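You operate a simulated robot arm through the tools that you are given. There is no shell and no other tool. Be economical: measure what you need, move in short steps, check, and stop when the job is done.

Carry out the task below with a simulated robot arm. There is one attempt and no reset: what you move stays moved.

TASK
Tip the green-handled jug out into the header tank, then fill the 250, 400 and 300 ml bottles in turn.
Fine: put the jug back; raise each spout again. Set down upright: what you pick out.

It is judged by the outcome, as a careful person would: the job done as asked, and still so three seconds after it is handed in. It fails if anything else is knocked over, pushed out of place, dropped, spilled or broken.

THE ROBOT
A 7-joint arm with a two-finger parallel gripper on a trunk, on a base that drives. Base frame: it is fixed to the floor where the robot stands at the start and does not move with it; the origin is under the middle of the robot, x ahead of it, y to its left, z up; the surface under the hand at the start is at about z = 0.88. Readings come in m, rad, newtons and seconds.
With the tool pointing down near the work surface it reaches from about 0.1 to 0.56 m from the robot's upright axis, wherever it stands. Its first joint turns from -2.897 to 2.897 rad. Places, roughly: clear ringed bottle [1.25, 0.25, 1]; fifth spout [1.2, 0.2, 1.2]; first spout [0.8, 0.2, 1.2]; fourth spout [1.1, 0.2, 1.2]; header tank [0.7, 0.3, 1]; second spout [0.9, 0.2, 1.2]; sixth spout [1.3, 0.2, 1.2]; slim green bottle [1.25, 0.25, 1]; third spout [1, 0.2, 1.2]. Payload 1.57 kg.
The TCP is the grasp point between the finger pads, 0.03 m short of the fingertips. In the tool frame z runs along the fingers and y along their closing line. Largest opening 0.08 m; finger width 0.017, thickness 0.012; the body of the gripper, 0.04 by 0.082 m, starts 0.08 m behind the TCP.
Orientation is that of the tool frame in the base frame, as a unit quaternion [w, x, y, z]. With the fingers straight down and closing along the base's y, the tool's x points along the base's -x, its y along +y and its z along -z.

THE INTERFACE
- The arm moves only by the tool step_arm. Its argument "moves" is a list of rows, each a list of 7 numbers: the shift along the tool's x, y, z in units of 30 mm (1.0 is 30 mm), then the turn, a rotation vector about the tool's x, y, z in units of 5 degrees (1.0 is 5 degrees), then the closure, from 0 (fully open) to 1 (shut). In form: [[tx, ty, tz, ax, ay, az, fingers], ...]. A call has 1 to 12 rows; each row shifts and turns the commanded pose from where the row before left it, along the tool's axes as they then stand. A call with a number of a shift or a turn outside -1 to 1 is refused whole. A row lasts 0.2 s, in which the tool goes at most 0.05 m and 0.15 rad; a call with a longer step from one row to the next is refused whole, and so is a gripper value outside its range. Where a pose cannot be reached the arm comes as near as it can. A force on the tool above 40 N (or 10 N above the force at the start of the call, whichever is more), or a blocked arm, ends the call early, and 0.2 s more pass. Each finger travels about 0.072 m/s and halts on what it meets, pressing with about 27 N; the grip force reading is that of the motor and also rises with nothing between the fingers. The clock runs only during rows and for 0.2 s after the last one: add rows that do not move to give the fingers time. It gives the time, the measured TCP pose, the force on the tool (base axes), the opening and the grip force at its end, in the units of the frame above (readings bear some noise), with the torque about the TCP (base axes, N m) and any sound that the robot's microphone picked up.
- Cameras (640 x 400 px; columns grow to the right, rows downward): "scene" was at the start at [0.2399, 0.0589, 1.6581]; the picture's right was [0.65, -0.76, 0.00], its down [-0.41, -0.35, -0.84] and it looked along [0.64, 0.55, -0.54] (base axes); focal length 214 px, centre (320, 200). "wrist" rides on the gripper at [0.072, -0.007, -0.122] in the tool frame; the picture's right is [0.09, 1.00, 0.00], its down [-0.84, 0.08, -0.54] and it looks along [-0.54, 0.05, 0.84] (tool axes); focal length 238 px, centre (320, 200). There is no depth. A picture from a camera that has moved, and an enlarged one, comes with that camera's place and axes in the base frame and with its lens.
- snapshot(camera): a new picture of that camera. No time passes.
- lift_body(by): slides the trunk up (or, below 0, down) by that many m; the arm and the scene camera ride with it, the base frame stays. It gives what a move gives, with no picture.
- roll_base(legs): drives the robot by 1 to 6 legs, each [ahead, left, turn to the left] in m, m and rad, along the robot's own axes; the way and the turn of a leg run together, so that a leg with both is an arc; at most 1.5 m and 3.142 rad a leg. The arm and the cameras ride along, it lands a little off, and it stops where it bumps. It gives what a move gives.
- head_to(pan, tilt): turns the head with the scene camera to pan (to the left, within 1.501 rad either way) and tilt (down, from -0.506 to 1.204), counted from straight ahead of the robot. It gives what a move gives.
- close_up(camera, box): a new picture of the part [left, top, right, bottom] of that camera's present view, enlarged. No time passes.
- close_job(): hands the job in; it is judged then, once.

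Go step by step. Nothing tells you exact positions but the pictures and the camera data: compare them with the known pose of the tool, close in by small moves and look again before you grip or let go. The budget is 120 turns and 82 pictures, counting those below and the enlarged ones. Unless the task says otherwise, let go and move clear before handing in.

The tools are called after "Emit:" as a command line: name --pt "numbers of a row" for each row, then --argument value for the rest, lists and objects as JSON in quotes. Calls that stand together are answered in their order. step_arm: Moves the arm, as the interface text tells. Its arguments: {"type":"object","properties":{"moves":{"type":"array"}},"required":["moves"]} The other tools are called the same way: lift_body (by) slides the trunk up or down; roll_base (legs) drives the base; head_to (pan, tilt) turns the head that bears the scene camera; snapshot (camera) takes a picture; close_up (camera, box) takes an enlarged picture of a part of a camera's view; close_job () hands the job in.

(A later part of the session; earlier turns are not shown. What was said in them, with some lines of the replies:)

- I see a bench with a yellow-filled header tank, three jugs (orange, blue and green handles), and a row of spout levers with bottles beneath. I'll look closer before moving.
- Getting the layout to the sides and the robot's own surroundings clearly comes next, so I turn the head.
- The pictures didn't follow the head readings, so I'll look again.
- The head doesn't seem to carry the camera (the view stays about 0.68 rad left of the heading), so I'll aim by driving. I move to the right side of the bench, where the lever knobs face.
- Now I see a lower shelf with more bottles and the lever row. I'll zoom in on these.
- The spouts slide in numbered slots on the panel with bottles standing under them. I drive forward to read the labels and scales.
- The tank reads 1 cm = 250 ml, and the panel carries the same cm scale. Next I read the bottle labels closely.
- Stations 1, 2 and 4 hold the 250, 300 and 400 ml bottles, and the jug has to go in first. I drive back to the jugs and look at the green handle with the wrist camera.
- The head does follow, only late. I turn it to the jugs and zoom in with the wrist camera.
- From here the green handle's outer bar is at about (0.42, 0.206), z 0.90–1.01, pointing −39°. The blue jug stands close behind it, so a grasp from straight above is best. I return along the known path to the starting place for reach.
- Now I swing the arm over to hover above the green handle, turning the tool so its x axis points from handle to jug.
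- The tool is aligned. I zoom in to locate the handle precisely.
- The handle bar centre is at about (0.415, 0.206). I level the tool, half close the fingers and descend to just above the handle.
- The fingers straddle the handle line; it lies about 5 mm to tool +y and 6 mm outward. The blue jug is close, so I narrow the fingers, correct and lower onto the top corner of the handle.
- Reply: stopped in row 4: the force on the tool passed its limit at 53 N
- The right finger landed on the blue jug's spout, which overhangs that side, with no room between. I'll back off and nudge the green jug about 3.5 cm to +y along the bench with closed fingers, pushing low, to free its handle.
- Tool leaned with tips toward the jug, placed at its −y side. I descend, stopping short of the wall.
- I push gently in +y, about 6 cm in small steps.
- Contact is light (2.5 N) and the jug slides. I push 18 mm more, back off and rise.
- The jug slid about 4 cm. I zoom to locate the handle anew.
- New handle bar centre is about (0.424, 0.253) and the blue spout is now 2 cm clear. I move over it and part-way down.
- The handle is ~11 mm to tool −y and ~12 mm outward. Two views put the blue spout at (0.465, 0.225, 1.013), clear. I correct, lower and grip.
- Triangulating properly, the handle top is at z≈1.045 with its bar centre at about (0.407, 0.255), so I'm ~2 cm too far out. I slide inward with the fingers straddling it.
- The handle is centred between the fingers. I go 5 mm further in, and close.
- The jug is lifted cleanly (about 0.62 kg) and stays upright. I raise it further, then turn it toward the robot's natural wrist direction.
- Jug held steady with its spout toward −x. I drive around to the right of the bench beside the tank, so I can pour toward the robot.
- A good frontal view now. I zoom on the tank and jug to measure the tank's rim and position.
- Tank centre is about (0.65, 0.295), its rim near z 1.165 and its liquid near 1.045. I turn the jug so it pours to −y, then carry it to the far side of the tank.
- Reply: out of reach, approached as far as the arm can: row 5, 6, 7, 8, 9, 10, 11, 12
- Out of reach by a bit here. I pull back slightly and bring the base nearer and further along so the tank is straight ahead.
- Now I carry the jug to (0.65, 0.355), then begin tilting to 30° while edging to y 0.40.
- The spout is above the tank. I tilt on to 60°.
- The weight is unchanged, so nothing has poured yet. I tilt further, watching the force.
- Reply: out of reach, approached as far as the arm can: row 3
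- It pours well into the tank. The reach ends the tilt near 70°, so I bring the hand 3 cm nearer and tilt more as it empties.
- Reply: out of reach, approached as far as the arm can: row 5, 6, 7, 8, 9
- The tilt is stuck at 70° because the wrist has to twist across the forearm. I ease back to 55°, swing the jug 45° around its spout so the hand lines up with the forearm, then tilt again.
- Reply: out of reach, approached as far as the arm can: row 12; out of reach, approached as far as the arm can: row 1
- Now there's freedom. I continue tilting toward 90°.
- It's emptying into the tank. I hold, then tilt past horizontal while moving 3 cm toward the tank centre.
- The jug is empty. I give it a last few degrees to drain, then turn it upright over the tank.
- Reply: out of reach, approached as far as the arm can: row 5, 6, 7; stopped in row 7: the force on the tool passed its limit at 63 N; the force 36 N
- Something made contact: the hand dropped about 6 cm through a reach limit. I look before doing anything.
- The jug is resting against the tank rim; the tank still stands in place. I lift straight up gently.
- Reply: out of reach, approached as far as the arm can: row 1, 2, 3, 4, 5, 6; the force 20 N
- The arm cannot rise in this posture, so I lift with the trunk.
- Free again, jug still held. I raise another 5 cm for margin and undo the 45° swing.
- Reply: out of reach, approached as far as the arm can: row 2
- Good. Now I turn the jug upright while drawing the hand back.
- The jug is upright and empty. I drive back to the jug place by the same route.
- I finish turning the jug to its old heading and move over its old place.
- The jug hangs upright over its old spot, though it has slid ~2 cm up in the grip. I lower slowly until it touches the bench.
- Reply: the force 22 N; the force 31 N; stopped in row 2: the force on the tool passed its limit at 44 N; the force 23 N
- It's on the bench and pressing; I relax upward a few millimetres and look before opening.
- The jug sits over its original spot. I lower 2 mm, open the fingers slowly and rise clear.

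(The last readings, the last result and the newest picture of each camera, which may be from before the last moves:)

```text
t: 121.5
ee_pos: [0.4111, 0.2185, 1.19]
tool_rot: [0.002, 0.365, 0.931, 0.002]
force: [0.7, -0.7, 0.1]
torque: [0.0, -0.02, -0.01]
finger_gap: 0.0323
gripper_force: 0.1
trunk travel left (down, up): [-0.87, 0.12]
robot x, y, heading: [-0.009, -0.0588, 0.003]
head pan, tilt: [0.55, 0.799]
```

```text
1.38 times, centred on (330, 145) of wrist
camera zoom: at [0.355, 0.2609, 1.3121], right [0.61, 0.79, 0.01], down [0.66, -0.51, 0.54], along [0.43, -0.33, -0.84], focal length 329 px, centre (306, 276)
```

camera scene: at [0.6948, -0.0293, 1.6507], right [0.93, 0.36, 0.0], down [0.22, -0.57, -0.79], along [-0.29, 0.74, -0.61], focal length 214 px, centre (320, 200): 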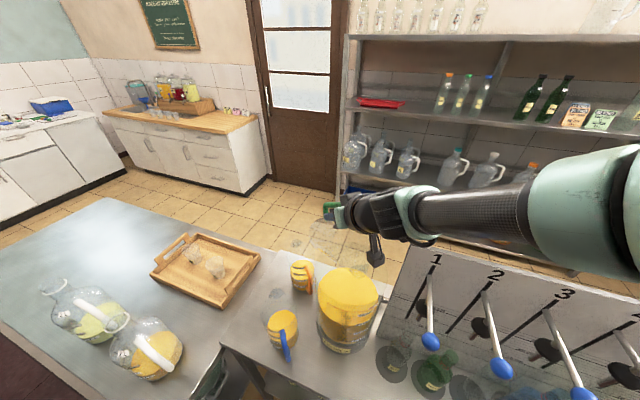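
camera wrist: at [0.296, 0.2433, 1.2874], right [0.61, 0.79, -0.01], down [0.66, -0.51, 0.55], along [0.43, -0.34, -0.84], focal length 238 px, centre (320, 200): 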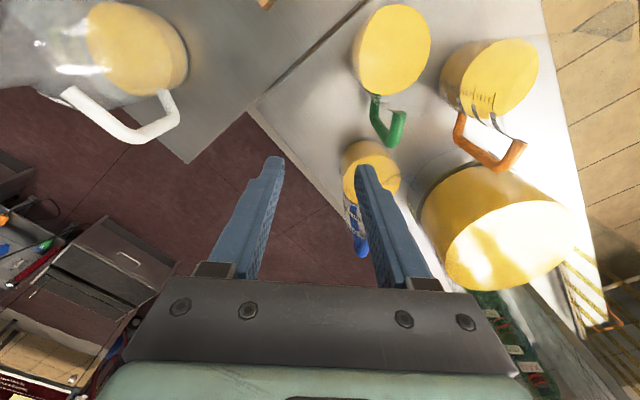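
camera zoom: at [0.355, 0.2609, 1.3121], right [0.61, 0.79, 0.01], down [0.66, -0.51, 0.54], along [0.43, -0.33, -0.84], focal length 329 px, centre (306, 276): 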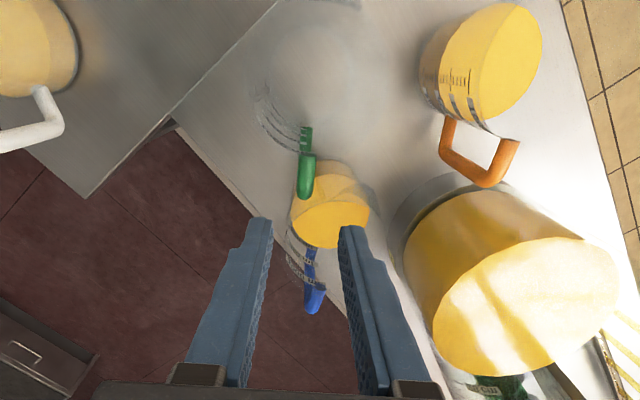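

The green jug stands upright back in place. Now to the levers: I raise the arm and drive round to the front of the panel.

Emit:
step_arm --pt "0 0 -1 0 0 -1 0" --pt "0 0 -1 0 0 -1 0" --pt "0 0 -1 0 0 -1 0" --pt "0 0 -1 0 0 -1 0" --pt "0 0 -1 0 0 -1 0" --pt "0 0 -1 0 0 -1 0" --pt "0 0 0 0 0 -1 0" --pt "0 0 0 0 0 -1 0" --pt "0 0 0 0 0 -1 0" --pt "0 0 0 0 0 -1 0" --pt "0 0 0 0 0 -1 0" --pt "0 0 0 0 0 -1 0"

Emit:
roll_base --legs '[[0, -0.34, 0], [0.72, 0, 0], [0, 0.09, 0.4]]'

Emit:
head_to --pan 0.9 --tilt 0.75

Emit:
step_arm --pt "0 0 0 0 0 -1 0" --pt "0 0 0 0 0 -1 0" --pt "0 0 0 0 0 -1 0" --pt "0 0 0 0 0 -1 0" --pt "0 0 0 0 0 -1 0" --pt "0 0 0 0 0 -1 0" --pt "0 0 0 0 0 -1 0"

Emit:
snapshot --camera "scene"

```text
t: 124.1
ee_pos: [0.4106, 0.2159, 1.3721]
tool_rot: [0.002, -0.149, 0.989, 0.001]
force: [-0.8, 0.5, 0.6]
torque: [-0.04, 0.0, 0.02]
finger_gap: 0.0799
gripper_force: 0.0
trunk travel left (down, up): [-0.87, 0.12]
robot x, y, heading: [-0.0065, -0.0568, 0.001]
head pan, tilt: [0.55, 0.799]
```

```text
t: 131.0
ee_pos: [0.9511, 0.1028, 1.3706]
tool_rot: [0.002, -0.343, 0.939, 0.002]
force: [0.4, -0.4, 0.7]
torque: [0.02, 0.0, 0.0]
finger_gap: 0.0801
gripper_force: 0.0
trunk travel left (down, up): [-0.87, 0.12]
robot x, y, heading: [0.6738, -0.314, 0.402]
head pan, tilt: [0.55, 0.799]
```

```text
t: 131.8
ee_pos: [0.9525, 0.1031, 1.3725]
tool_rot: [0.002, -0.343, 0.939, 0.002]
force: [-0.2, 0.0, -0.7]
torque: [0.0, 0.02, -0.02]
finger_gap: 0.0802
gripper_force: 0.2
trunk travel left (down, up): [-0.87, 0.12]
robot x, y, heading: [0.6723, -0.31, 0.409]
head pan, tilt: [0.901, 0.75]
```

```text
t: 133.4
ee_pos: [0.9523, 0.1021, 1.3716]
tool_rot: [0.003, -0.611, 0.792, 0.001]
force: [-0.2, -0.3, 0.0]
torque: [-0.04, 0.01, 0.01]
finger_gap: 0.0801
gripper_force: 0.1
trunk travel left (down, up): [-0.87, 0.12]
robot x, y, heading: [0.673, -0.3136, 0.405]
head pan, tilt: [0.901, 0.75]
```

```text
20 pictures are left
camera scene: at [0.8544, -0.1649, 1.6423], right [0.96, -0.27, 0.0], down [-0.18, -0.66, -0.73], along [0.19, 0.71, -0.68], focal length 214 px, centre (320, 200)
```

scene: 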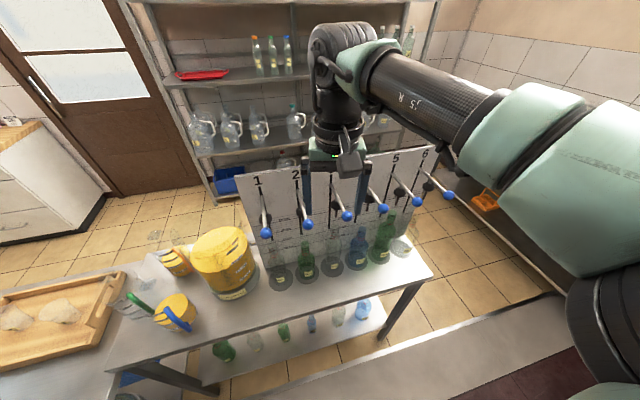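

A good view of all six stations. I zoom in to measure the balls and bottles.

Emit:
close_up --camera "scene" --box '[190, 160, 410, 310]'

```text
2.67 times, centred on (300, 235) of scene
camera zoom: at [0.8544, -0.1649, 1.6423], right [0.96, -0.27, 0.0], down [-0.18, -0.66, -0.73], along [0.19, 0.71, -0.68], focal length 572 px, centre (373, 107)
```

zoom: 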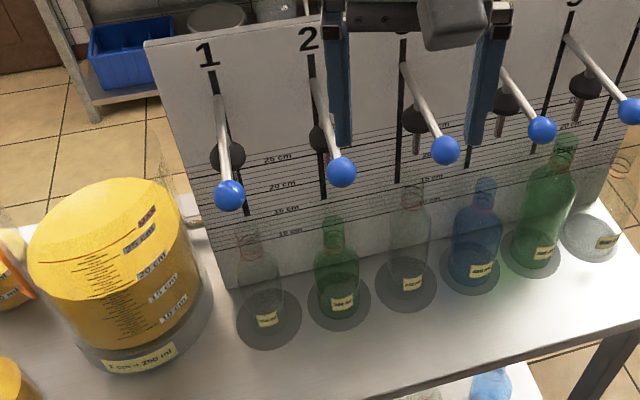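

Triangulation puts the knobs at y≈0.170, z≈1.250, x≈0.815 (1), 0.915 (2) and 1.115 (4). The bottles' rings lie near the tank's liquid level. I move over knob 1 with open fingers.

Emit:
step_arm --pt "0 0 0 0 0 -1 0" --pt "0 0 0 0 0 -1 0" --pt "0 0 0 0 0 -1 0" --pt "-0.454 0.914 0 0 0 0 0" --pt "-0.454 0.914 0 0 0 0 0" --pt "-0.454 0.914 0 0 0 0 0" --pt "-0.454 0.914 0 0 0 0 0" --pt "-0.454 0.914 0 0 0 0 0" --pt "0 0 0.5 0 0 0 0" --pt "0 0 0 0 0 0 0"

Emit:
snapshot --camera "wrist"

```text
t: 135.6
ee_pos: [0.8155, 0.171, 1.3565]
tool_rot: [-0.003, 0.708, -0.706, -0.001]
force: [0.0, -0.2, -0.1]
torque: [0.0, -0.01, 0.0]
finger_gap: 0.08
gripper_force: 0.1
trunk travel left (down, up): [-0.87, 0.12]
robot x, y, heading: [0.6728, -0.313, 0.405]
head pan, tilt: [0.901, 0.75]
```

```text
18 pictures are left
camera wrist: at [0.8231, 0.0982, 1.4791], right [-1.0, -0.1, 0.0], down [-0.08, 0.83, 0.55], along [-0.05, 0.54, -0.84], focal length 238 px, centre (320, 200)
```

wrist: 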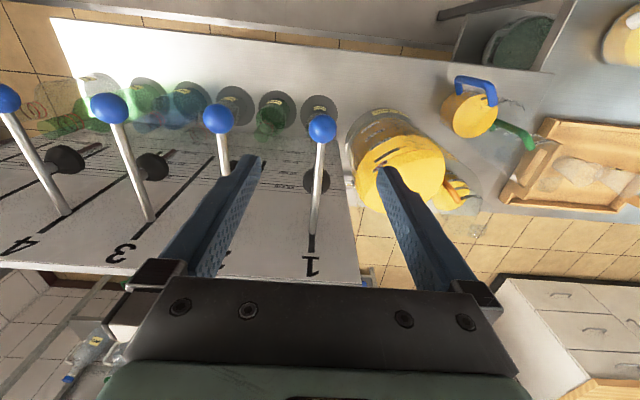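

Knob 1 is centred between the fingers. I descend to it and close.

Emit:
step_arm --pt "0 0 0.9 0 0 0 0" --pt "0 0 0.9 0 0 0 0" --pt "0 0 0.9 0 0 0 0" --pt "0.1 0 0.8 0 0 0 0" --pt "0 0 0 0 0 0 0.5" --pt "0 0 0 0 0 0 1" --pt "0 0 0 0 0 0 1" --pt "0 0 0 0 0 0 1"

```text
t: 137.4
ee_pos: [0.8143, 0.1672, 1.2514]
tool_rot: [-0.002, 0.709, -0.705, 0.0]
force: [-8.9, -2.1, -5.2]
torque: [0.26, 0.21, 0.09]
finger_gap: 0.0274
gripper_force: 37.7
trunk travel left (down, up): [-0.87, 0.12]
robot x, y, heading: [0.6771, -0.3145, 0.404]
head pan, tilt: [0.901, 0.75]
```

Knob gripped. I slide spout 1 down in small steps and check.

Emit:
step_arm --pt "0 0 0.5 0 0 0 1" --pt "0 0 0.5 0 0 0 1" --pt "0 0 0.5 0 0 0 1" --pt "0 0 0.5 0 0 0 1"

Emit:
close_up --camera "scene" --box '[190, 200, 350, 310]'

```text
t: 138.4
ee_pos: [0.8149, 0.1669, 1.1914]
tool_rot: [-0.003, 0.708, -0.706, -0.001]
force: [-12.0, -8.2, 1.2]
torque: [0.49, 0.03, 0.02]
finger_gap: 0.0274
gripper_force: 37.9
trunk travel left (down, up): [-0.87, 0.12]
robot x, y, heading: [0.6764, -0.3106, 0.405]
head pan, tilt: [0.901, 0.75]
```

```text
3.64 times, centred on (270, 255) of scene
camera zoom: at [0.8521, -0.1668, 1.6428], right [0.96, -0.27, 0.0], down [-0.18, -0.66, -0.73], along [0.2, 0.71, -0.68], focal length 780 px, centre (502, 0)
```

zoom: 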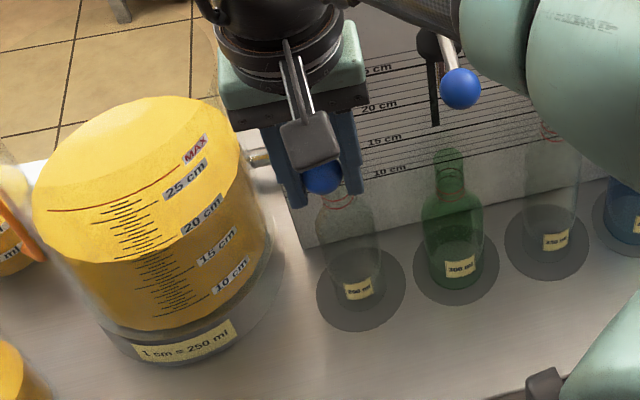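

Spout 1 is moving down with nothing flowing yet; the tank reads about 20 cm. I continue 3 cm.

Emit:
step_arm --pt "0 0 0.5 0 0 0 1" --pt "0 0 0.5 0 0 0 1" --pt "0 0 0 0 0 0 1"

Emit:
close_up --camera "scene" --box '[190, 200, 350, 310]'

```text
t: 139.2
ee_pos: [0.8138, 0.1661, 1.1608]
tool_rot: [-0.002, 0.709, -0.706, 0.0]
force: [-10.2, -10.2, 0.1]
torque: [0.12, 0.03, 0.03]
finger_gap: 0.0269
gripper_force: 38.1
trunk travel left (down, up): [-0.87, 0.12]
robot x, y, heading: [0.6784, -0.3086, 0.403]
head pan, tilt: [0.901, 0.75]
```

```text
3.64 times, centred on (270, 255) of scene
camera zoom: at [0.8524, -0.1669, 1.6428], right [0.96, -0.27, 0.0], down [-0.18, -0.66, -0.73], along [0.2, 0.71, -0.68], focal length 780 px, centre (502, 0)
```

zoom: 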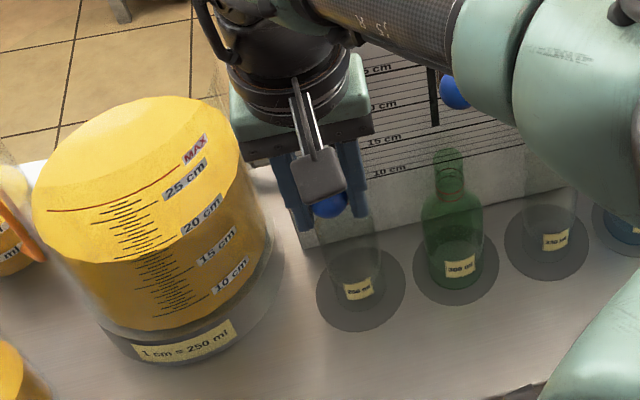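

No flow yet. I go down 4 cm more.

Emit:
step_arm --pt "0 0 0.5 0 0 0 1" --pt "0 0 0.5 0 0 0 1" --pt "0 0 0.33 0 0 0 1" --pt "0 0 0 0 0 0 1"

Emit:
close_up --camera "scene" --box '[190, 200, 350, 310]'

```text
t: 140.2
ee_pos: [0.8139, 0.1687, 1.1271]
tool_rot: [-0.008, 0.709, -0.706, -0.004]
force: [-6.3, -0.5, 33.7]
torque: [-0.8, -0.03, 0.04]
finger_gap: 0.0276
gripper_force: 37.7
trunk travel left (down, up): [-0.87, 0.12]
robot x, y, heading: [0.6757, -0.3079, 0.404]
head pan, tilt: [0.901, 0.75]
```

```text
3.64 times, centred on (270, 255) of scene
camera zoom: at [0.8521, -0.1688, 1.6434], right [0.96, -0.27, 0.0], down [-0.18, -0.66, -0.73], along [0.2, 0.71, -0.68], focal length 780 px, centre (502, 0)
```

zoom: 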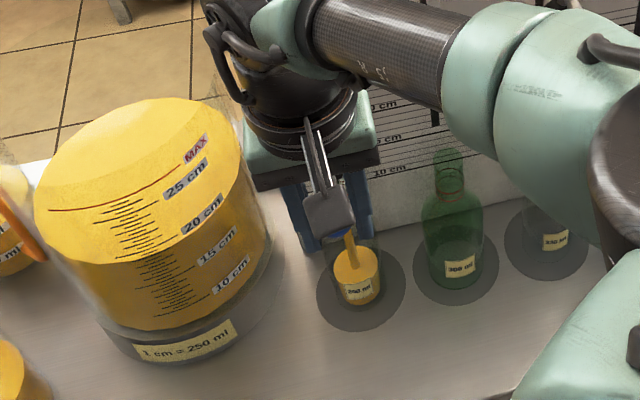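

It's filling, with the cone seated on the mouth and pressing hard. I ease the pressure and step in short time.

Emit:
step_arm --pt "0 0 -0.08 0 0 0 1"

Emit:
close_up --camera "scene" --box '[230, 230, 310, 300]'

```text
t: 140.6
ee_pos: [0.813, 0.1686, 1.1262]
tool_rot: [-0.005, 0.708, -0.706, -0.004]
force: [-5.5, 0.0, 23.5]
torque: [0.99, 0.05, -0.04]
finger_gap: 0.0275
gripper_force: 38.4
trunk travel left (down, up): [-0.87, 0.12]
robot x, y, heading: [0.677, -0.3158, 0.404]
head pan, tilt: [0.901, 0.75]
```

```text
5.71 times, centred on (270, 265) of scene
camera zoom: at [0.8527, -0.1676, 1.6427], right [0.96, -0.27, 0.0], down [-0.18, -0.66, -0.73], along [0.2, 0.71, -0.68], focal length 1226 px, centre (606, -171)
```

zoom: 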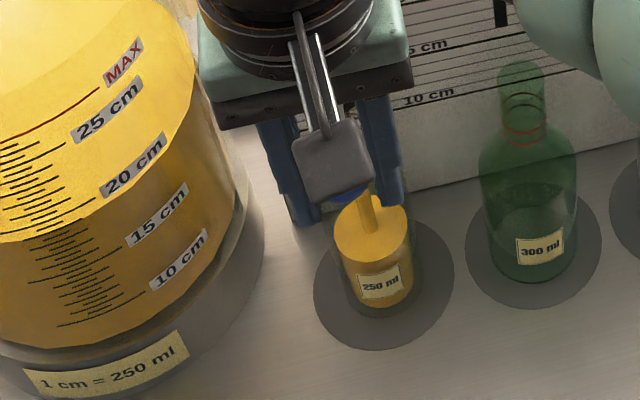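

About half full, rising roughly 3 cm/s. I wait 0.8 s and look again.

Emit:
step_arm --pt "0 0 -0.05 0 0 0 1" --pt "0 0 0 0 0 0 1" --pt "0 0 0 0 0 0 1"

Emit:
close_up --camera "scene" --box '[230, 230, 310, 300]'

```text
t: 141.4
ee_pos: [0.8142, 0.1697, 1.1264]
tool_rot: [-0.004, 0.708, -0.706, -0.002]
force: [-7.0, 4.4, 11.5]
torque: [1.06, 0.07, -0.05]
finger_gap: 0.0276
gripper_force: 38.0
trunk travel left (down, up): [-0.87, 0.12]
robot x, y, heading: [0.6759, -0.3092, 0.402]
head pan, tilt: [0.901, 0.75]
```

```text
5.71 times, centred on (270, 265) of scene
camera zoom: at [0.8527, -0.1656, 1.6425], right [0.96, -0.27, 0.0], down [-0.18, -0.66, -0.73], along [0.2, 0.71, -0.68], focal length 1226 px, centre (606, -171)
```

zoom: 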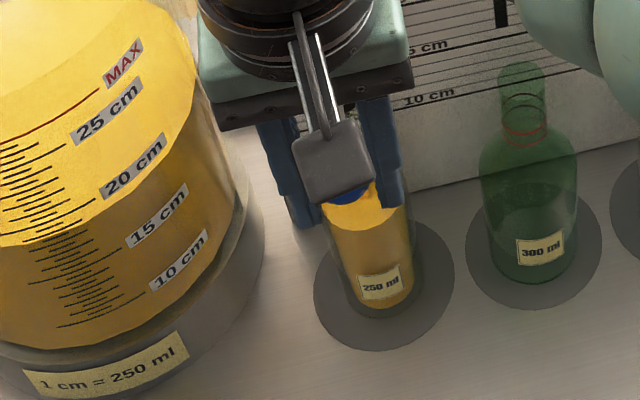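

Now at about 185 ml and the neck is hidden by the hand. I hold 0.2 s more, then lift the spout 6 cm to stop the flow and inspect.

Emit:
step_arm --pt "0 0 0 0 0 0 1" --pt "0 0 -1 0 0 0 1" --pt "0 0 -1 0 0 0 1" --pt "0 0 -0.5 0 0 0 1"

Emit:
close_up --camera "scene" --box '[230, 230, 310, 300]'

```text
t: 142.4
ee_pos: [0.8145, 0.1683, 1.1995]
tool_rot: [-0.002, 0.709, -0.706, 0.001]
force: [-11.2, 4.4, -2.6]
torque: [-0.54, 0.0, 0.03]
finger_gap: 0.0273
gripper_force: 37.8
trunk travel left (down, up): [-0.87, 0.12]
robot x, y, heading: [0.6722, -0.3131, 0.401]
head pan, tilt: [0.901, 0.75]
```

```text
5.71 times, centred on (270, 265) of scene
camera zoom: at [0.852, -0.1638, 1.6424], right [0.96, -0.27, 0.0], down [-0.18, -0.66, -0.73], along [0.2, 0.7, -0.68], focal length 1226 px, centre (606, -171)
```

zoom: 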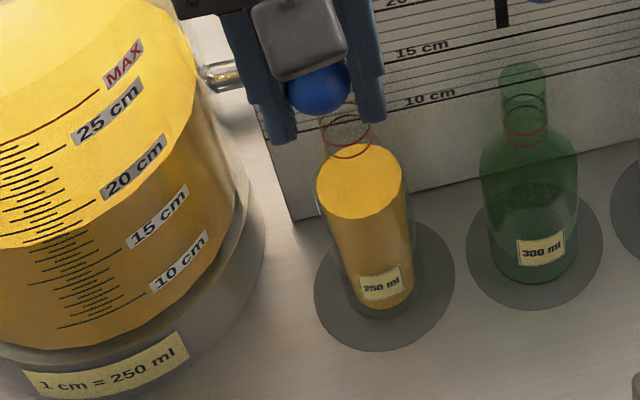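

The bottle is at the shoulder with ~60 ml to go to the rings, and the flow stops when raised. I give it another short dip of about half a second.

Emit:
step_arm --pt "0 0 1 0 0 0 1" --pt "0 0 1 0 0 0 1" --pt "0 0 0.3 0 0 0 1" --pt "0 0 0 0 0 0 1" --pt "0 0 -1 0 0 0 1" --pt "0 0 -1 0 0 0 1" --pt "0 0 -0.5 0 0 0 1"

Emit:
close_up --camera "scene" --box '[240, 230, 310, 290]'

```text
t: 144.0
ee_pos: [0.8136, 0.1688, 1.2079]
tool_rot: [-0.003, 0.708, -0.706, 0.001]
force: [-13.4, -1.5, -2.9]
torque: [-0.47, -0.12, 0.03]
finger_gap: 0.0273
gripper_force: 37.7
trunk travel left (down, up): [-0.87, 0.12]
robot x, y, heading: [0.6747, -0.3092, 0.399]
head pan, tilt: [0.901, 0.75]
```

```text
6.67 times, centred on (275, 260) of scene
camera zoom: at [0.8516, -0.1648, 1.6426], right [0.96, -0.27, 0.0], down [-0.18, -0.66, -0.73], along [0.2, 0.7, -0.68], focal length 1430 px, centre (620, -200)
```

zoom: 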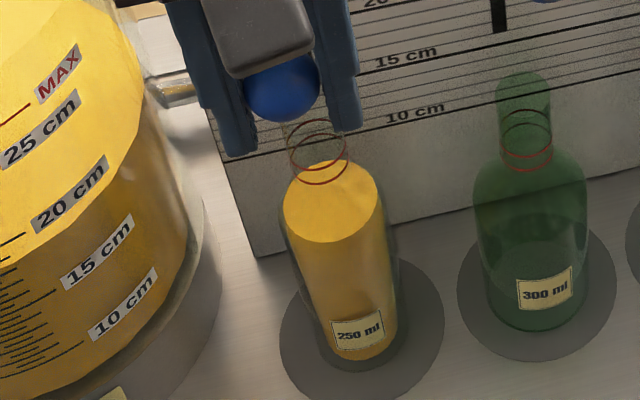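

Only ~10 ml came in. The two rings mark a band, z 1.053–1.072, and the level is 1.017. I dip again, seated a little deeper and for 0.4 s longer.

Emit:
step_arm --pt "0 0 1 0 0 0 1" --pt "0 0 1 0 0 0 1" --pt "0 0 0.65 0 0 0 1" --pt "0 0 0 0 0 0 1" --pt "0 0 0 0 0 0 1" --pt "0 0 -1 0 0 0 1" --pt "0 0 -1 0 0 0 1" --pt "0 0 -0.65 0 0 0 1"

Emit:
close_up --camera "scene" --box '[240, 230, 310, 290]'

```text
t: 145.8
ee_pos: [0.8142, 0.1687, 1.2073]
tool_rot: [-0.005, 0.708, -0.706, 0.0]
force: [-6.9, -0.8, -2.4]
torque: [-0.4, -0.26, -0.12]
finger_gap: 0.0274
gripper_force: 38.0
trunk travel left (down, up): [-0.87, 0.12]
robot x, y, heading: [0.6712, -0.3128, 0.403]
head pan, tilt: [0.901, 0.75]
```

```text
6.67 times, centred on (275, 260) of scene
camera zoom: at [0.8529, -0.1649, 1.6425], right [0.96, -0.27, 0.0], down [-0.18, -0.66, -0.73], along [0.2, 0.7, -0.68], focal length 1430 px, centre (620, -200)
```

zoom: 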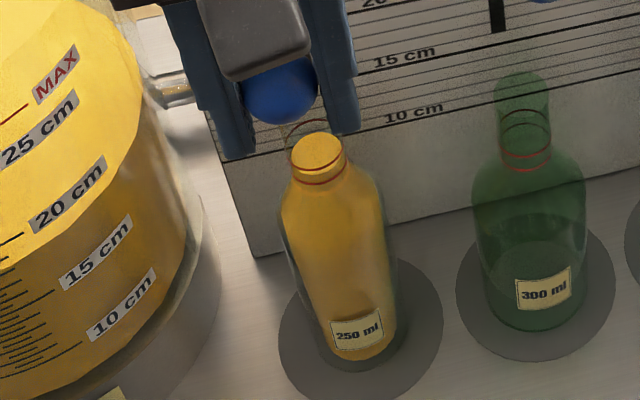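

The 250 ml bottle is filled within its band. I raise spout 1 fully, release the knob, rise, and drive 0.3 m along to station 4.

Emit:
step_arm --pt "0 0 -0.5 0 0 0 1" --pt "0 0 -0.5 0 0 0 1" --pt "0 0 -0.45 0 0 0 1" --pt "0 0 0 0 0 0 1" --pt "0 0 0 0 0 0 0.6" --pt "0 0 0 0 0 0 0.3" --pt "0 0 0 0 0 0 0" --pt "0 0 -0.9 0 0 0 0" --pt "0 0 -0.9 0 0 0 0" --pt "0 0 -0.9 0 0 0 0" --pt "0 0 -0.9 0 0 0 0"

Emit:
roll_base --legs '[[0.276, -0.117, 0]]'

Emit:
snapshot --camera "scene"

```text
t: 148.2
ee_pos: [0.8151, 0.1667, 1.3583]
tool_rot: [-0.003, 0.708, -0.706, 0.0]
force: [-0.1, 0.0, 0.5]
torque: [-0.01, -0.01, -0.05]
finger_gap: 0.0802
gripper_force: 0.2
trunk travel left (down, up): [-0.87, 0.12]
robot x, y, heading: [0.6733, -0.3123, 0.401]
head pan, tilt: [0.901, 0.75]
```

```text
t: 150.3
ee_pos: [1.116, 0.1705, 1.3589]
tool_rot: [-0.003, 0.709, -0.705, 0.0]
force: [-0.7, 0.1, -0.4]
torque: [-0.02, -0.02, 0.0]
finger_gap: 0.0801
gripper_force: 0.0
trunk travel left (down, up): [-0.87, 0.12]
robot x, y, heading: [0.9756, -0.311, 0.405]
head pan, tilt: [0.901, 0.75]
```

```text
9 pictures are left
camera scene: at [1.1559, -0.1618, 1.6424], right [0.96, -0.26, 0.0], down [-0.18, -0.66, -0.73], along [0.19, 0.71, -0.68], focal length 214 px, centre (320, 200)
```

scene: 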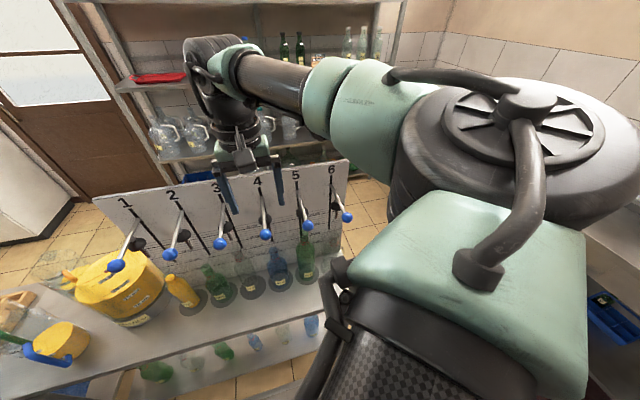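

Spout 1 is up level with the others, and knob 4 is right below the hand. I descend and grip it.

Emit:
step_arm --pt "0 0 0.9 0 0 0 0" --pt "0 0 0.9 0 0 0 0" --pt "0 0 0.9 0 0 0 0" --pt "0.08 0 0.88 0 0 0 0" --pt "0 0 0 0 0 0 0.5" --pt "0 0 0 0 0 0 1" --pt "0 0 0 0 0 0 1" --pt "0 0 0 0 0 0 1"

```text
t: 152.1
ee_pos: [1.1145, 0.1675, 1.2506]
tool_rot: [-0.001, 0.709, -0.705, 0.0]
force: [-9.0, -1.3, -4.2]
torque: [0.2, 0.19, 0.11]
finger_gap: 0.0274
gripper_force: 37.6
trunk travel left (down, up): [-0.87, 0.12]
robot x, y, heading: [0.9751, -0.3072, 0.405]
head pan, tilt: [0.901, 0.75]
```

Knob 4 gripped. I lower spout 4 and hold briefly.

Emit:
step_arm --pt "0 0 0.7 0 0 0 1" --pt "0 0 0.7 0 0 0 1" --pt "0 0 0.7 0 0 0 1" --pt "0 0 0.7 0 0 0 1" --pt "0 0 0.7 0 0 0 1" --pt "0 0 0.4 0 0 0 1" --pt "0 0 0.1 0 0 0 1" --pt "0 0 0 0 0 0 1"

Emit:
close_up --camera "scene" --box '[230, 220, 310, 300]'

```text
t: 153.9
ee_pos: [1.1136, 0.168, 1.131]
tool_rot: [-0.002, 0.71, -0.704, 0.0]
force: [-15.0, -10.0, -0.1]
torque: [0.21, 0.03, 0.04]
finger_gap: 0.0274
gripper_force: 37.4
trunk travel left (down, up): [-0.87, 0.12]
robot x, y, heading: [0.9764, -0.3059, 0.4]
head pan, tilt: [0.901, 0.75]
```

```text
5.00 times, centred on (270, 260) of scene
camera zoom: at [1.1536, -0.1636, 1.6428], right [0.96, -0.26, 0.0], down [-0.18, -0.66, -0.73], along [0.19, 0.71, -0.68], focal length 1072 px, centre (570, -100)
```

zoom: 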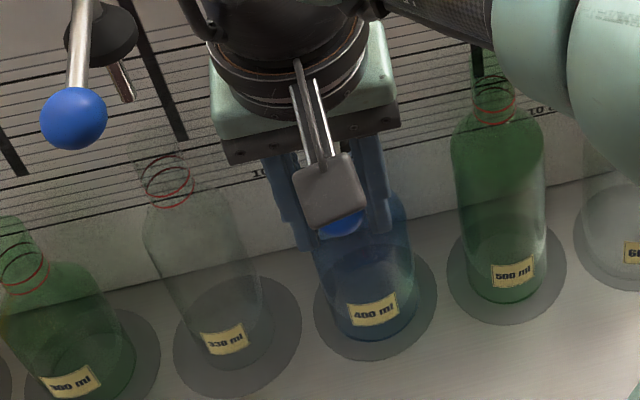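

Not seated yet; this bottle is shorter. I continue down in small steps until I feel the seat.

Emit:
step_arm --pt "0 0 0.3 0 0 0 1" --pt "0 0 0.3 0 0 0 1"

```text
t: 154.5
ee_pos: [1.1139, 0.1678, 1.1135]
tool_rot: [-0.002, 0.709, -0.705, -0.001]
force: [-14.1, -5.0, 2.7]
torque: [-0.94, 0.04, 0.05]
finger_gap: 0.0274
gripper_force: 38.4
trunk travel left (down, up): [-0.87, 0.12]
robot x, y, heading: [0.9742, -0.3089, 0.405]
head pan, tilt: [0.901, 0.75]
```

Emit:
step_arm --pt "0 0 0.15 0 0 0 1"

```text
t: 154.9
ee_pos: [1.1141, 0.1677, 1.1126]
tool_rot: [-0.006, 0.708, -0.706, -0.005]
force: [-14.2, -6.7, 30.0]
torque: [-0.03, 0.09, 0.01]
finger_gap: 0.0275
gripper_force: 37.8
trunk travel left (down, up): [-0.87, 0.12]
robot x, y, heading: [0.9737, -0.3093, 0.403]
head pan, tilt: [0.901, 0.75]
```

Seated at 1.113 with the flow started. I ease slightly and hold 2.6 s, then look.

Emit:
step_arm --pt "0 0 -0.06 0 0 0 1" --pt "0 0 0 0 0 0 1" --pt "0 0 0 0 0 0 1" --pt "0 0 0 0 0 0 1" --pt "0 0 0 0 0 0 1" --pt "0 0 0 0 0 0 1" --pt "0 0 0 0 0 0 1" --pt "0 0 0 0 0 0 1" --pt "0 0 0 0 0 0 1" --pt "0 0 0 0 0 0 1" --pt "0 0 0 0 0 0 1" --pt "0 0 0 0 0 0 1"

Emit:
close_up --camera "scene" --box '[230, 220, 310, 300]'

```text
t: 157.5
ee_pos: [1.1133, 0.1683, 1.1129]
tool_rot: [-0.005, 0.709, -0.705, -0.002]
force: [-13.8, 0.4, 24.0]
torque: [-0.01, 0.05, 0.0]
finger_gap: 0.0271
gripper_force: 38.0
trunk travel left (down, up): [-0.87, 0.12]
robot x, y, heading: [0.9748, -0.3119, 0.404]
head pan, tilt: [0.901, 0.75]
```

```text
5.00 times, centred on (270, 260) of scene
camera zoom: at [1.153, -0.1645, 1.6431], right [0.96, -0.26, 0.0], down [-0.18, -0.66, -0.73], along [0.19, 0.71, -0.68], focal length 1072 px, centre (570, -100)
```

zoom: 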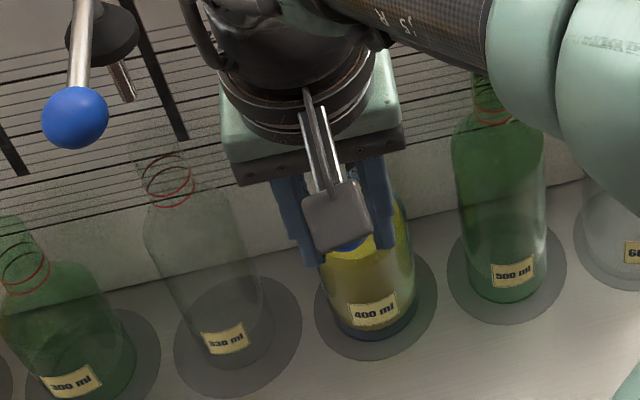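

It's well along but the hand hides the level. I raise the spout to stop the flow and look.

Emit:
step_arm --pt "0 0 -1 0 0 0 1" --pt "0 0 -1 0 0 0 1" --pt "0 0 -0.8 0 0 0 1"

Emit:
close_up --camera "scene" --box '[200, 225, 310, 300]'

```text
t: 158.3
ee_pos: [1.1147, 0.1676, 1.1933]
tool_rot: [-0.003, 0.709, -0.705, 0.0]
force: [-13.6, -2.7, -2.5]
torque: [-0.27, -0.07, -0.02]
finger_gap: 0.0276
gripper_force: 37.8
trunk travel left (down, up): [-0.87, 0.12]
robot x, y, heading: [0.973, -0.311, 0.401]
head pan, tilt: [0.901, 0.75]
```

```text
5.33 times, centred on (255, 262) of scene
camera zoom: at [1.1534, -0.162, 1.6426], right [0.96, -0.26, 0.0], down [-0.18, -0.66, -0.73], along [0.19, 0.71, -0.68], focal length 1144 px, centre (667, -133)
```

zoom: 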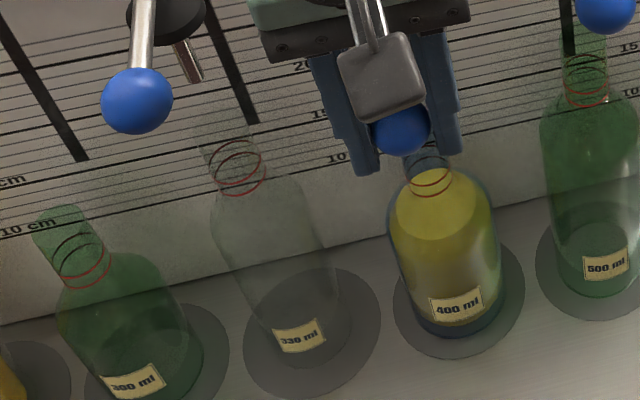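

The level is 1.020, the band is 1.042–1.059, and the tank's own level should by now be about in that band. I dip again for ~1 s.

Emit:
step_arm --pt "0 0 1 0 0 0 1" --pt "0 0 1 0 0 0 1" --pt "0 0 0.72 0 0 0 1" --pt "0 0 0 0 0 0 1" --pt "0 0 0 0 0 0 1" --pt "0 0 0 0 0 0 1" --pt "0 0 0 0 0 0 1" --pt "0 0 -1 0 0 0 1" --pt "0 0 -1 0 0 0 1" --pt "0 0 -0.8 0 0 0 1"

Emit:
close_up --camera "scene" --box '[200, 225, 310, 300]'

```text
t: 160.5
ee_pos: [1.1142, 0.1687, 1.1968]
tool_rot: [-0.003, 0.71, -0.704, 0.0]
force: [-16.0, -3.8, -2.7]
torque: [-0.54, -0.03, 0.05]
finger_gap: 0.0272
gripper_force: 37.9
trunk travel left (down, up): [-0.87, 0.12]
robot x, y, heading: [0.9746, -0.3086, 0.401]
head pan, tilt: [0.901, 0.75]
```

```text
5.33 times, centred on (255, 262) of scene
camera zoom: at [1.1529, -0.1622, 1.6428], right [0.96, -0.26, 0.0], down [-0.18, -0.66, -0.73], along [0.19, 0.71, -0.68], focal length 1144 px, centre (667, -133)
```

zoom: 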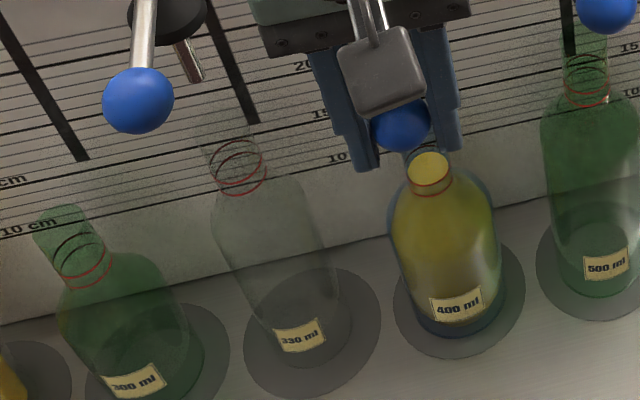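

The 400 ml bottle is within its band. I raise spout 4 fully, release, and drive back to station 2.

Emit:
step_arm --pt "0 0 -0.6 0 0 0 1" --pt "0 0 -0.6 0 0 0 1" --pt "0 0 -0.6 0 0 0 1" --pt "0 0 0 0 0 0 1" --pt "0 0 0 0 0 0 0.6" --pt "0 0 0 0 0 0 0.3" --pt "0 0 0 0 0 0 0" --pt "0 0 -0.9 0 0 0 0" --pt "0 0 -0.9 0 0 0 0" --pt "0 0 -0.9 0 0 0 0" --pt "0 0 -0.9 0 0 0 0"

Emit:
roll_base --legs '[[-0.184, 0.078, 0]]'

```text
t: 162.9
ee_pos: [1.1154, 0.168, 1.3588]
tool_rot: [-0.004, 0.709, -0.706, 0.0]
force: [0.0, 0.0, -0.5]
torque: [0.01, -0.02, 0.0]
finger_gap: 0.0799
gripper_force: 0.0
trunk travel left (down, up): [-0.87, 0.12]
robot x, y, heading: [0.9767, -0.3078, 0.405]
head pan, tilt: [0.901, 0.75]
```

```text
t: 164.5
ee_pos: [0.916, 0.1682, 1.3584]
tool_rot: [-0.003, 0.709, -0.706, 0.0]
force: [1.2, -0.4, -0.2]
torque: [-0.01, 0.03, -0.01]
finger_gap: 0.0802
gripper_force: 0.1
trunk travel left (down, up): [-0.87, 0.12]
robot x, y, heading: [0.78, -0.3071, 0.398]
head pan, tilt: [0.901, 0.75]
```

The hand is right above knob 2 (0.915, 0.168). I descend and grip.

Emit:
step_arm --pt "0 0 0.9 0 0 0 0" --pt "0 0 0.9 0 0 0 0" --pt "0 0 0.9 0 0 0 0" --pt "0 0 0.9 0 0 0 0" --pt "0 0 0 0 0 0 0.5" --pt "0 0 0 0 0 0 1" --pt "0 0 0 0 0 0 1" --pt "0 0 0 0 0 0 1"

Emit:
step_arm --pt "0 0 0.7 0 0 0 1" --pt "0 0 0.7 0 0 0 1" --pt "0 0 0.7 0 0 0 1" --pt "0 0 0.7 0 0 0 1" --pt "0 0 0.7 0 0 0 1" --pt "0 0 0.7 0 0 0 1" --pt "0 0 0.3 0 0 0 1"

```text
t: 166.3
ee_pos: [0.9145, 0.1673, 1.251]
tool_rot: [-0.002, 0.71, -0.704, 0.0]
force: [-5.5, -1.1, -3.2]
torque: [0.33, 0.13, 0.08]
finger_gap: 0.0272
gripper_force: 37.6
trunk travel left (down, up): [-0.87, 0.12]
robot x, y, heading: [0.7775, -0.3102, 0.401]
head pan, tilt: [0.901, 0.75]
```

```text
t: 167.9
ee_pos: [0.9145, 0.1675, 1.1165]
tool_rot: [-0.002, 0.71, -0.704, -0.002]
force: [-16.6, -3.2, 0.5]
torque: [0.36, 0.18, 0.04]
finger_gap: 0.0273
gripper_force: 37.7
trunk travel left (down, up): [-0.87, 0.12]
robot x, y, heading: [0.7773, -0.3125, 0.402]
head pan, tilt: [0.901, 0.75]
```

Not seated yet. I continue gently; I expect the seat near 1.095.

Emit:
step_arm --pt "0 0 0.3 0 0 0 1" --pt "0 0 0.3 0 0 0 1"

```text
t: 168.5
ee_pos: [0.9148, 0.1685, 1.1046]
tool_rot: [-0.005, 0.709, -0.706, -0.003]
force: [-17.6, -7.2, 29.2]
torque: [0.19, 0.16, -0.03]
finger_gap: 0.0275
gripper_force: 38.5
trunk travel left (down, up): [-0.87, 0.12]
robot x, y, heading: [0.7789, -0.3085, 0.402]
head pan, tilt: [0.901, 0.75]
```

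Seated at 1.105. I hold ~1.6 s, then raise to check.

Emit:
step_arm --pt "0 0 -0.06 0 0 0 1" --pt "0 0 0 0 0 0 1" --pt "0 0 0 0 0 0 1" --pt "0 0 0 0 0 0 1" --pt "0 0 0 0 0 0 1" --pt "0 0 0 0 0 0 1" --pt "0 0 0 0 0 0 1" --pt "0 0 0 0 0 0 1" --pt "0 0 -1 0 0 0 1" --pt "0 0 -1 0 0 0 1" --pt "0 0 -0.8 0 0 0 1"

Emit:
close_up --camera "scene" --box '[200, 225, 310, 300]'

```text
t: 170.9
ee_pos: [0.9136, 0.1683, 1.1833]
tool_rot: [-0.003, 0.709, -0.705, 0.0]
force: [-16.9, -7.5, -2.2]
torque: [-0.25, 0.01, 0.05]
finger_gap: 0.0271
gripper_force: 38.4
trunk travel left (down, up): [-0.87, 0.12]
robot x, y, heading: [0.7752, -0.3065, 0.405]
head pan, tilt: [0.901, 0.75]
```

```text
5.33 times, centred on (255, 262) of scene
camera zoom: at [0.9539, -0.163, 1.6428], right [0.96, -0.26, 0.0], down [-0.18, -0.66, -0.73], along [0.19, 0.71, -0.68], focal length 1144 px, centre (667, -133)
```

zoom: 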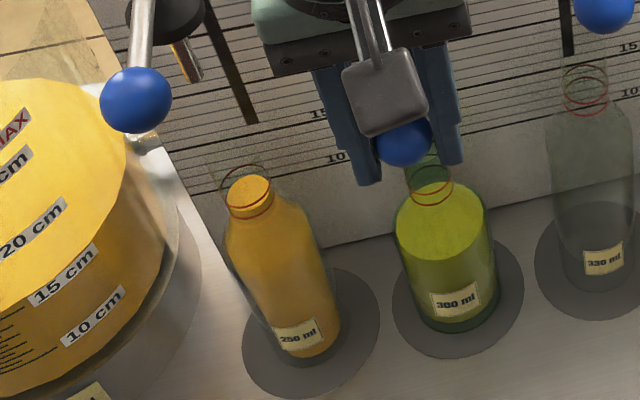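

Bottle 2 is at z 0.989; its band is 1.025–1.045, so ~75 ml remain. I dip again, a bit conservatively.

Emit:
step_arm --pt "0 0 1 0 0 0 1" --pt "0 0 1 0 0 0 1" --pt "0 0 0.72 0 0 0 1" --pt "0 0 0 0 0 0 1" --pt "0 0 0 0 0 0 1" --pt "0 0 0 0 0 0 1" --pt "0 0 -1 0 0 0 1" --pt "0 0 -1 0 0 0 1" --pt "0 0 -0.8 0 0 0 1"

Emit:
close_up --camera "scene" --box '[200, 225, 310, 300]'

```text
t: 172.9
ee_pos: [0.914, 0.1686, 1.1863]
tool_rot: [-0.004, 0.709, -0.705, 0.0]
force: [-12.1, -5.0, -2.4]
torque: [-0.04, -0.06, 0.03]
finger_gap: 0.0272
gripper_force: 37.8
trunk travel left (down, up): [-0.87, 0.12]
robot x, y, heading: [0.7785, -0.3112, 0.4]
head pan, tilt: [0.901, 0.75]
```

```text
5.33 times, centred on (255, 262) of scene
camera zoom: at [0.9549, -0.1627, 1.6427], right [0.96, -0.26, 0.0], down [-0.18, -0.66, -0.73], along [0.19, 0.71, -0.68], focal length 1144 px, centre (667, -133)
```

zoom: 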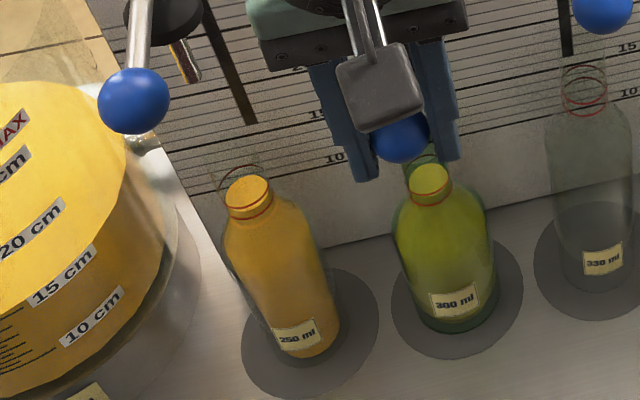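

The 300 ml bottle is within its band too. I raise spout 2 fully, release, rise clear, and check everything.

Emit:
step_arm --pt "0 0 -0.7 0 0 0 1" --pt "0 0 -0.7 0 0 0 1" --pt "0 0 -0.8 0 0 0 1" --pt "0 0 0 0 0 0 1" --pt "0 0 0 0 0 0 0.6" --pt "0 0 0 0 0 0 0.3" --pt "0 0 0 0 0 0 0" --pt "0 0 -0.9 0 0 0 0" --pt "0 0 -0.9 0 0 0 0" --pt "0 0 -0.9 0 0 0 0" --pt "0 0 -0.9 0 0 0 0" --pt "0 0 -0.9 0 0 0 0"

Emit:
roll_base --legs '[[-0.1, -0.25, 0]]'

Emit:
snapshot --camera "scene"

```text
t: 175.5
ee_pos: [0.9155, 0.1665, 1.3872]
tool_rot: [-0.004, 0.709, -0.705, 0.0]
force: [0.0, 0.6, 0.4]
torque: [0.02, 0.0, 0.03]
finger_gap: 0.08
gripper_force: 0.1
trunk travel left (down, up): [-0.87, 0.12]
robot x, y, heading: [0.7781, -0.3095, 0.402]
head pan, tilt: [0.901, 0.75]
```

```text
t: 177.4
ee_pos: [0.9171, -0.097, 1.3841]
tool_rot: [-0.003, 0.709, -0.705, -0.001]
force: [-0.3, -1.0, -0.6]
torque: [-0.03, 0.02, -0.04]
finger_gap: 0.0801
gripper_force: 0.1
trunk travel left (down, up): [-0.87, 0.12]
robot x, y, heading: [0.7821, -0.5753, 0.402]
head pan, tilt: [0.901, 0.75]
```

```text
2 pictures are left
camera scene: at [0.9605, -0.426, 1.6422], right [0.97, -0.26, 0.0], down [-0.18, -0.66, -0.73], along [0.19, 0.71, -0.68], focal length 214 px, centre (320, 200)
```

scene: 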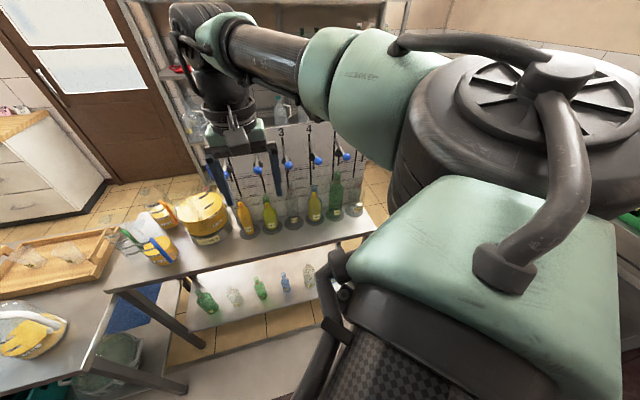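

Everything stands. One last zoom covers the jugs and levers.

Emit:
close_up --camera "scene" --box '[100, 130, 380, 290]'

```text
2.29 times, centred on (240, 210) of scene
camera zoom: at [0.9605, -0.426, 1.6422], right [0.97, -0.26, 0.0], down [-0.18, -0.66, -0.73], along [0.19, 0.71, -0.68], focal length 490 px, centre (503, 177)
```

zoom: 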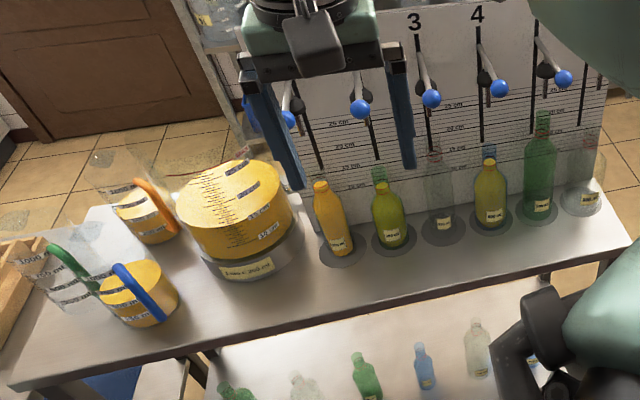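

Final check: spouts 1, 2 and 4 are raised level with the others, the three bottles are filled to their bands, the green jug stands upright in its place, and nothing else is disturbed. I'm handing in.

Emit:
close_job

```text
The job is handed in.
```

The green-handled jug is emptied into the header tank and stands back in its place. The 250, 400 and 300 ml bottles were filled in that order to their ring marks, and each spout was raised again afterwards.

Three contacts along the way:
- **Blue jug:** a finger pressed briefly on what I took to be its spout while I was reaching for the green handle. It looked undisturbed in later pictures.
- **Tank rim:** the emptied green jug bumped the tank rim on the way back up. It stayed in the grip, and the tank did not appear to move.
- **Green jug's place:** I slid it about 4 cm along the bench to get at its handle, and it is now within about 1.5 cm of its original spot.
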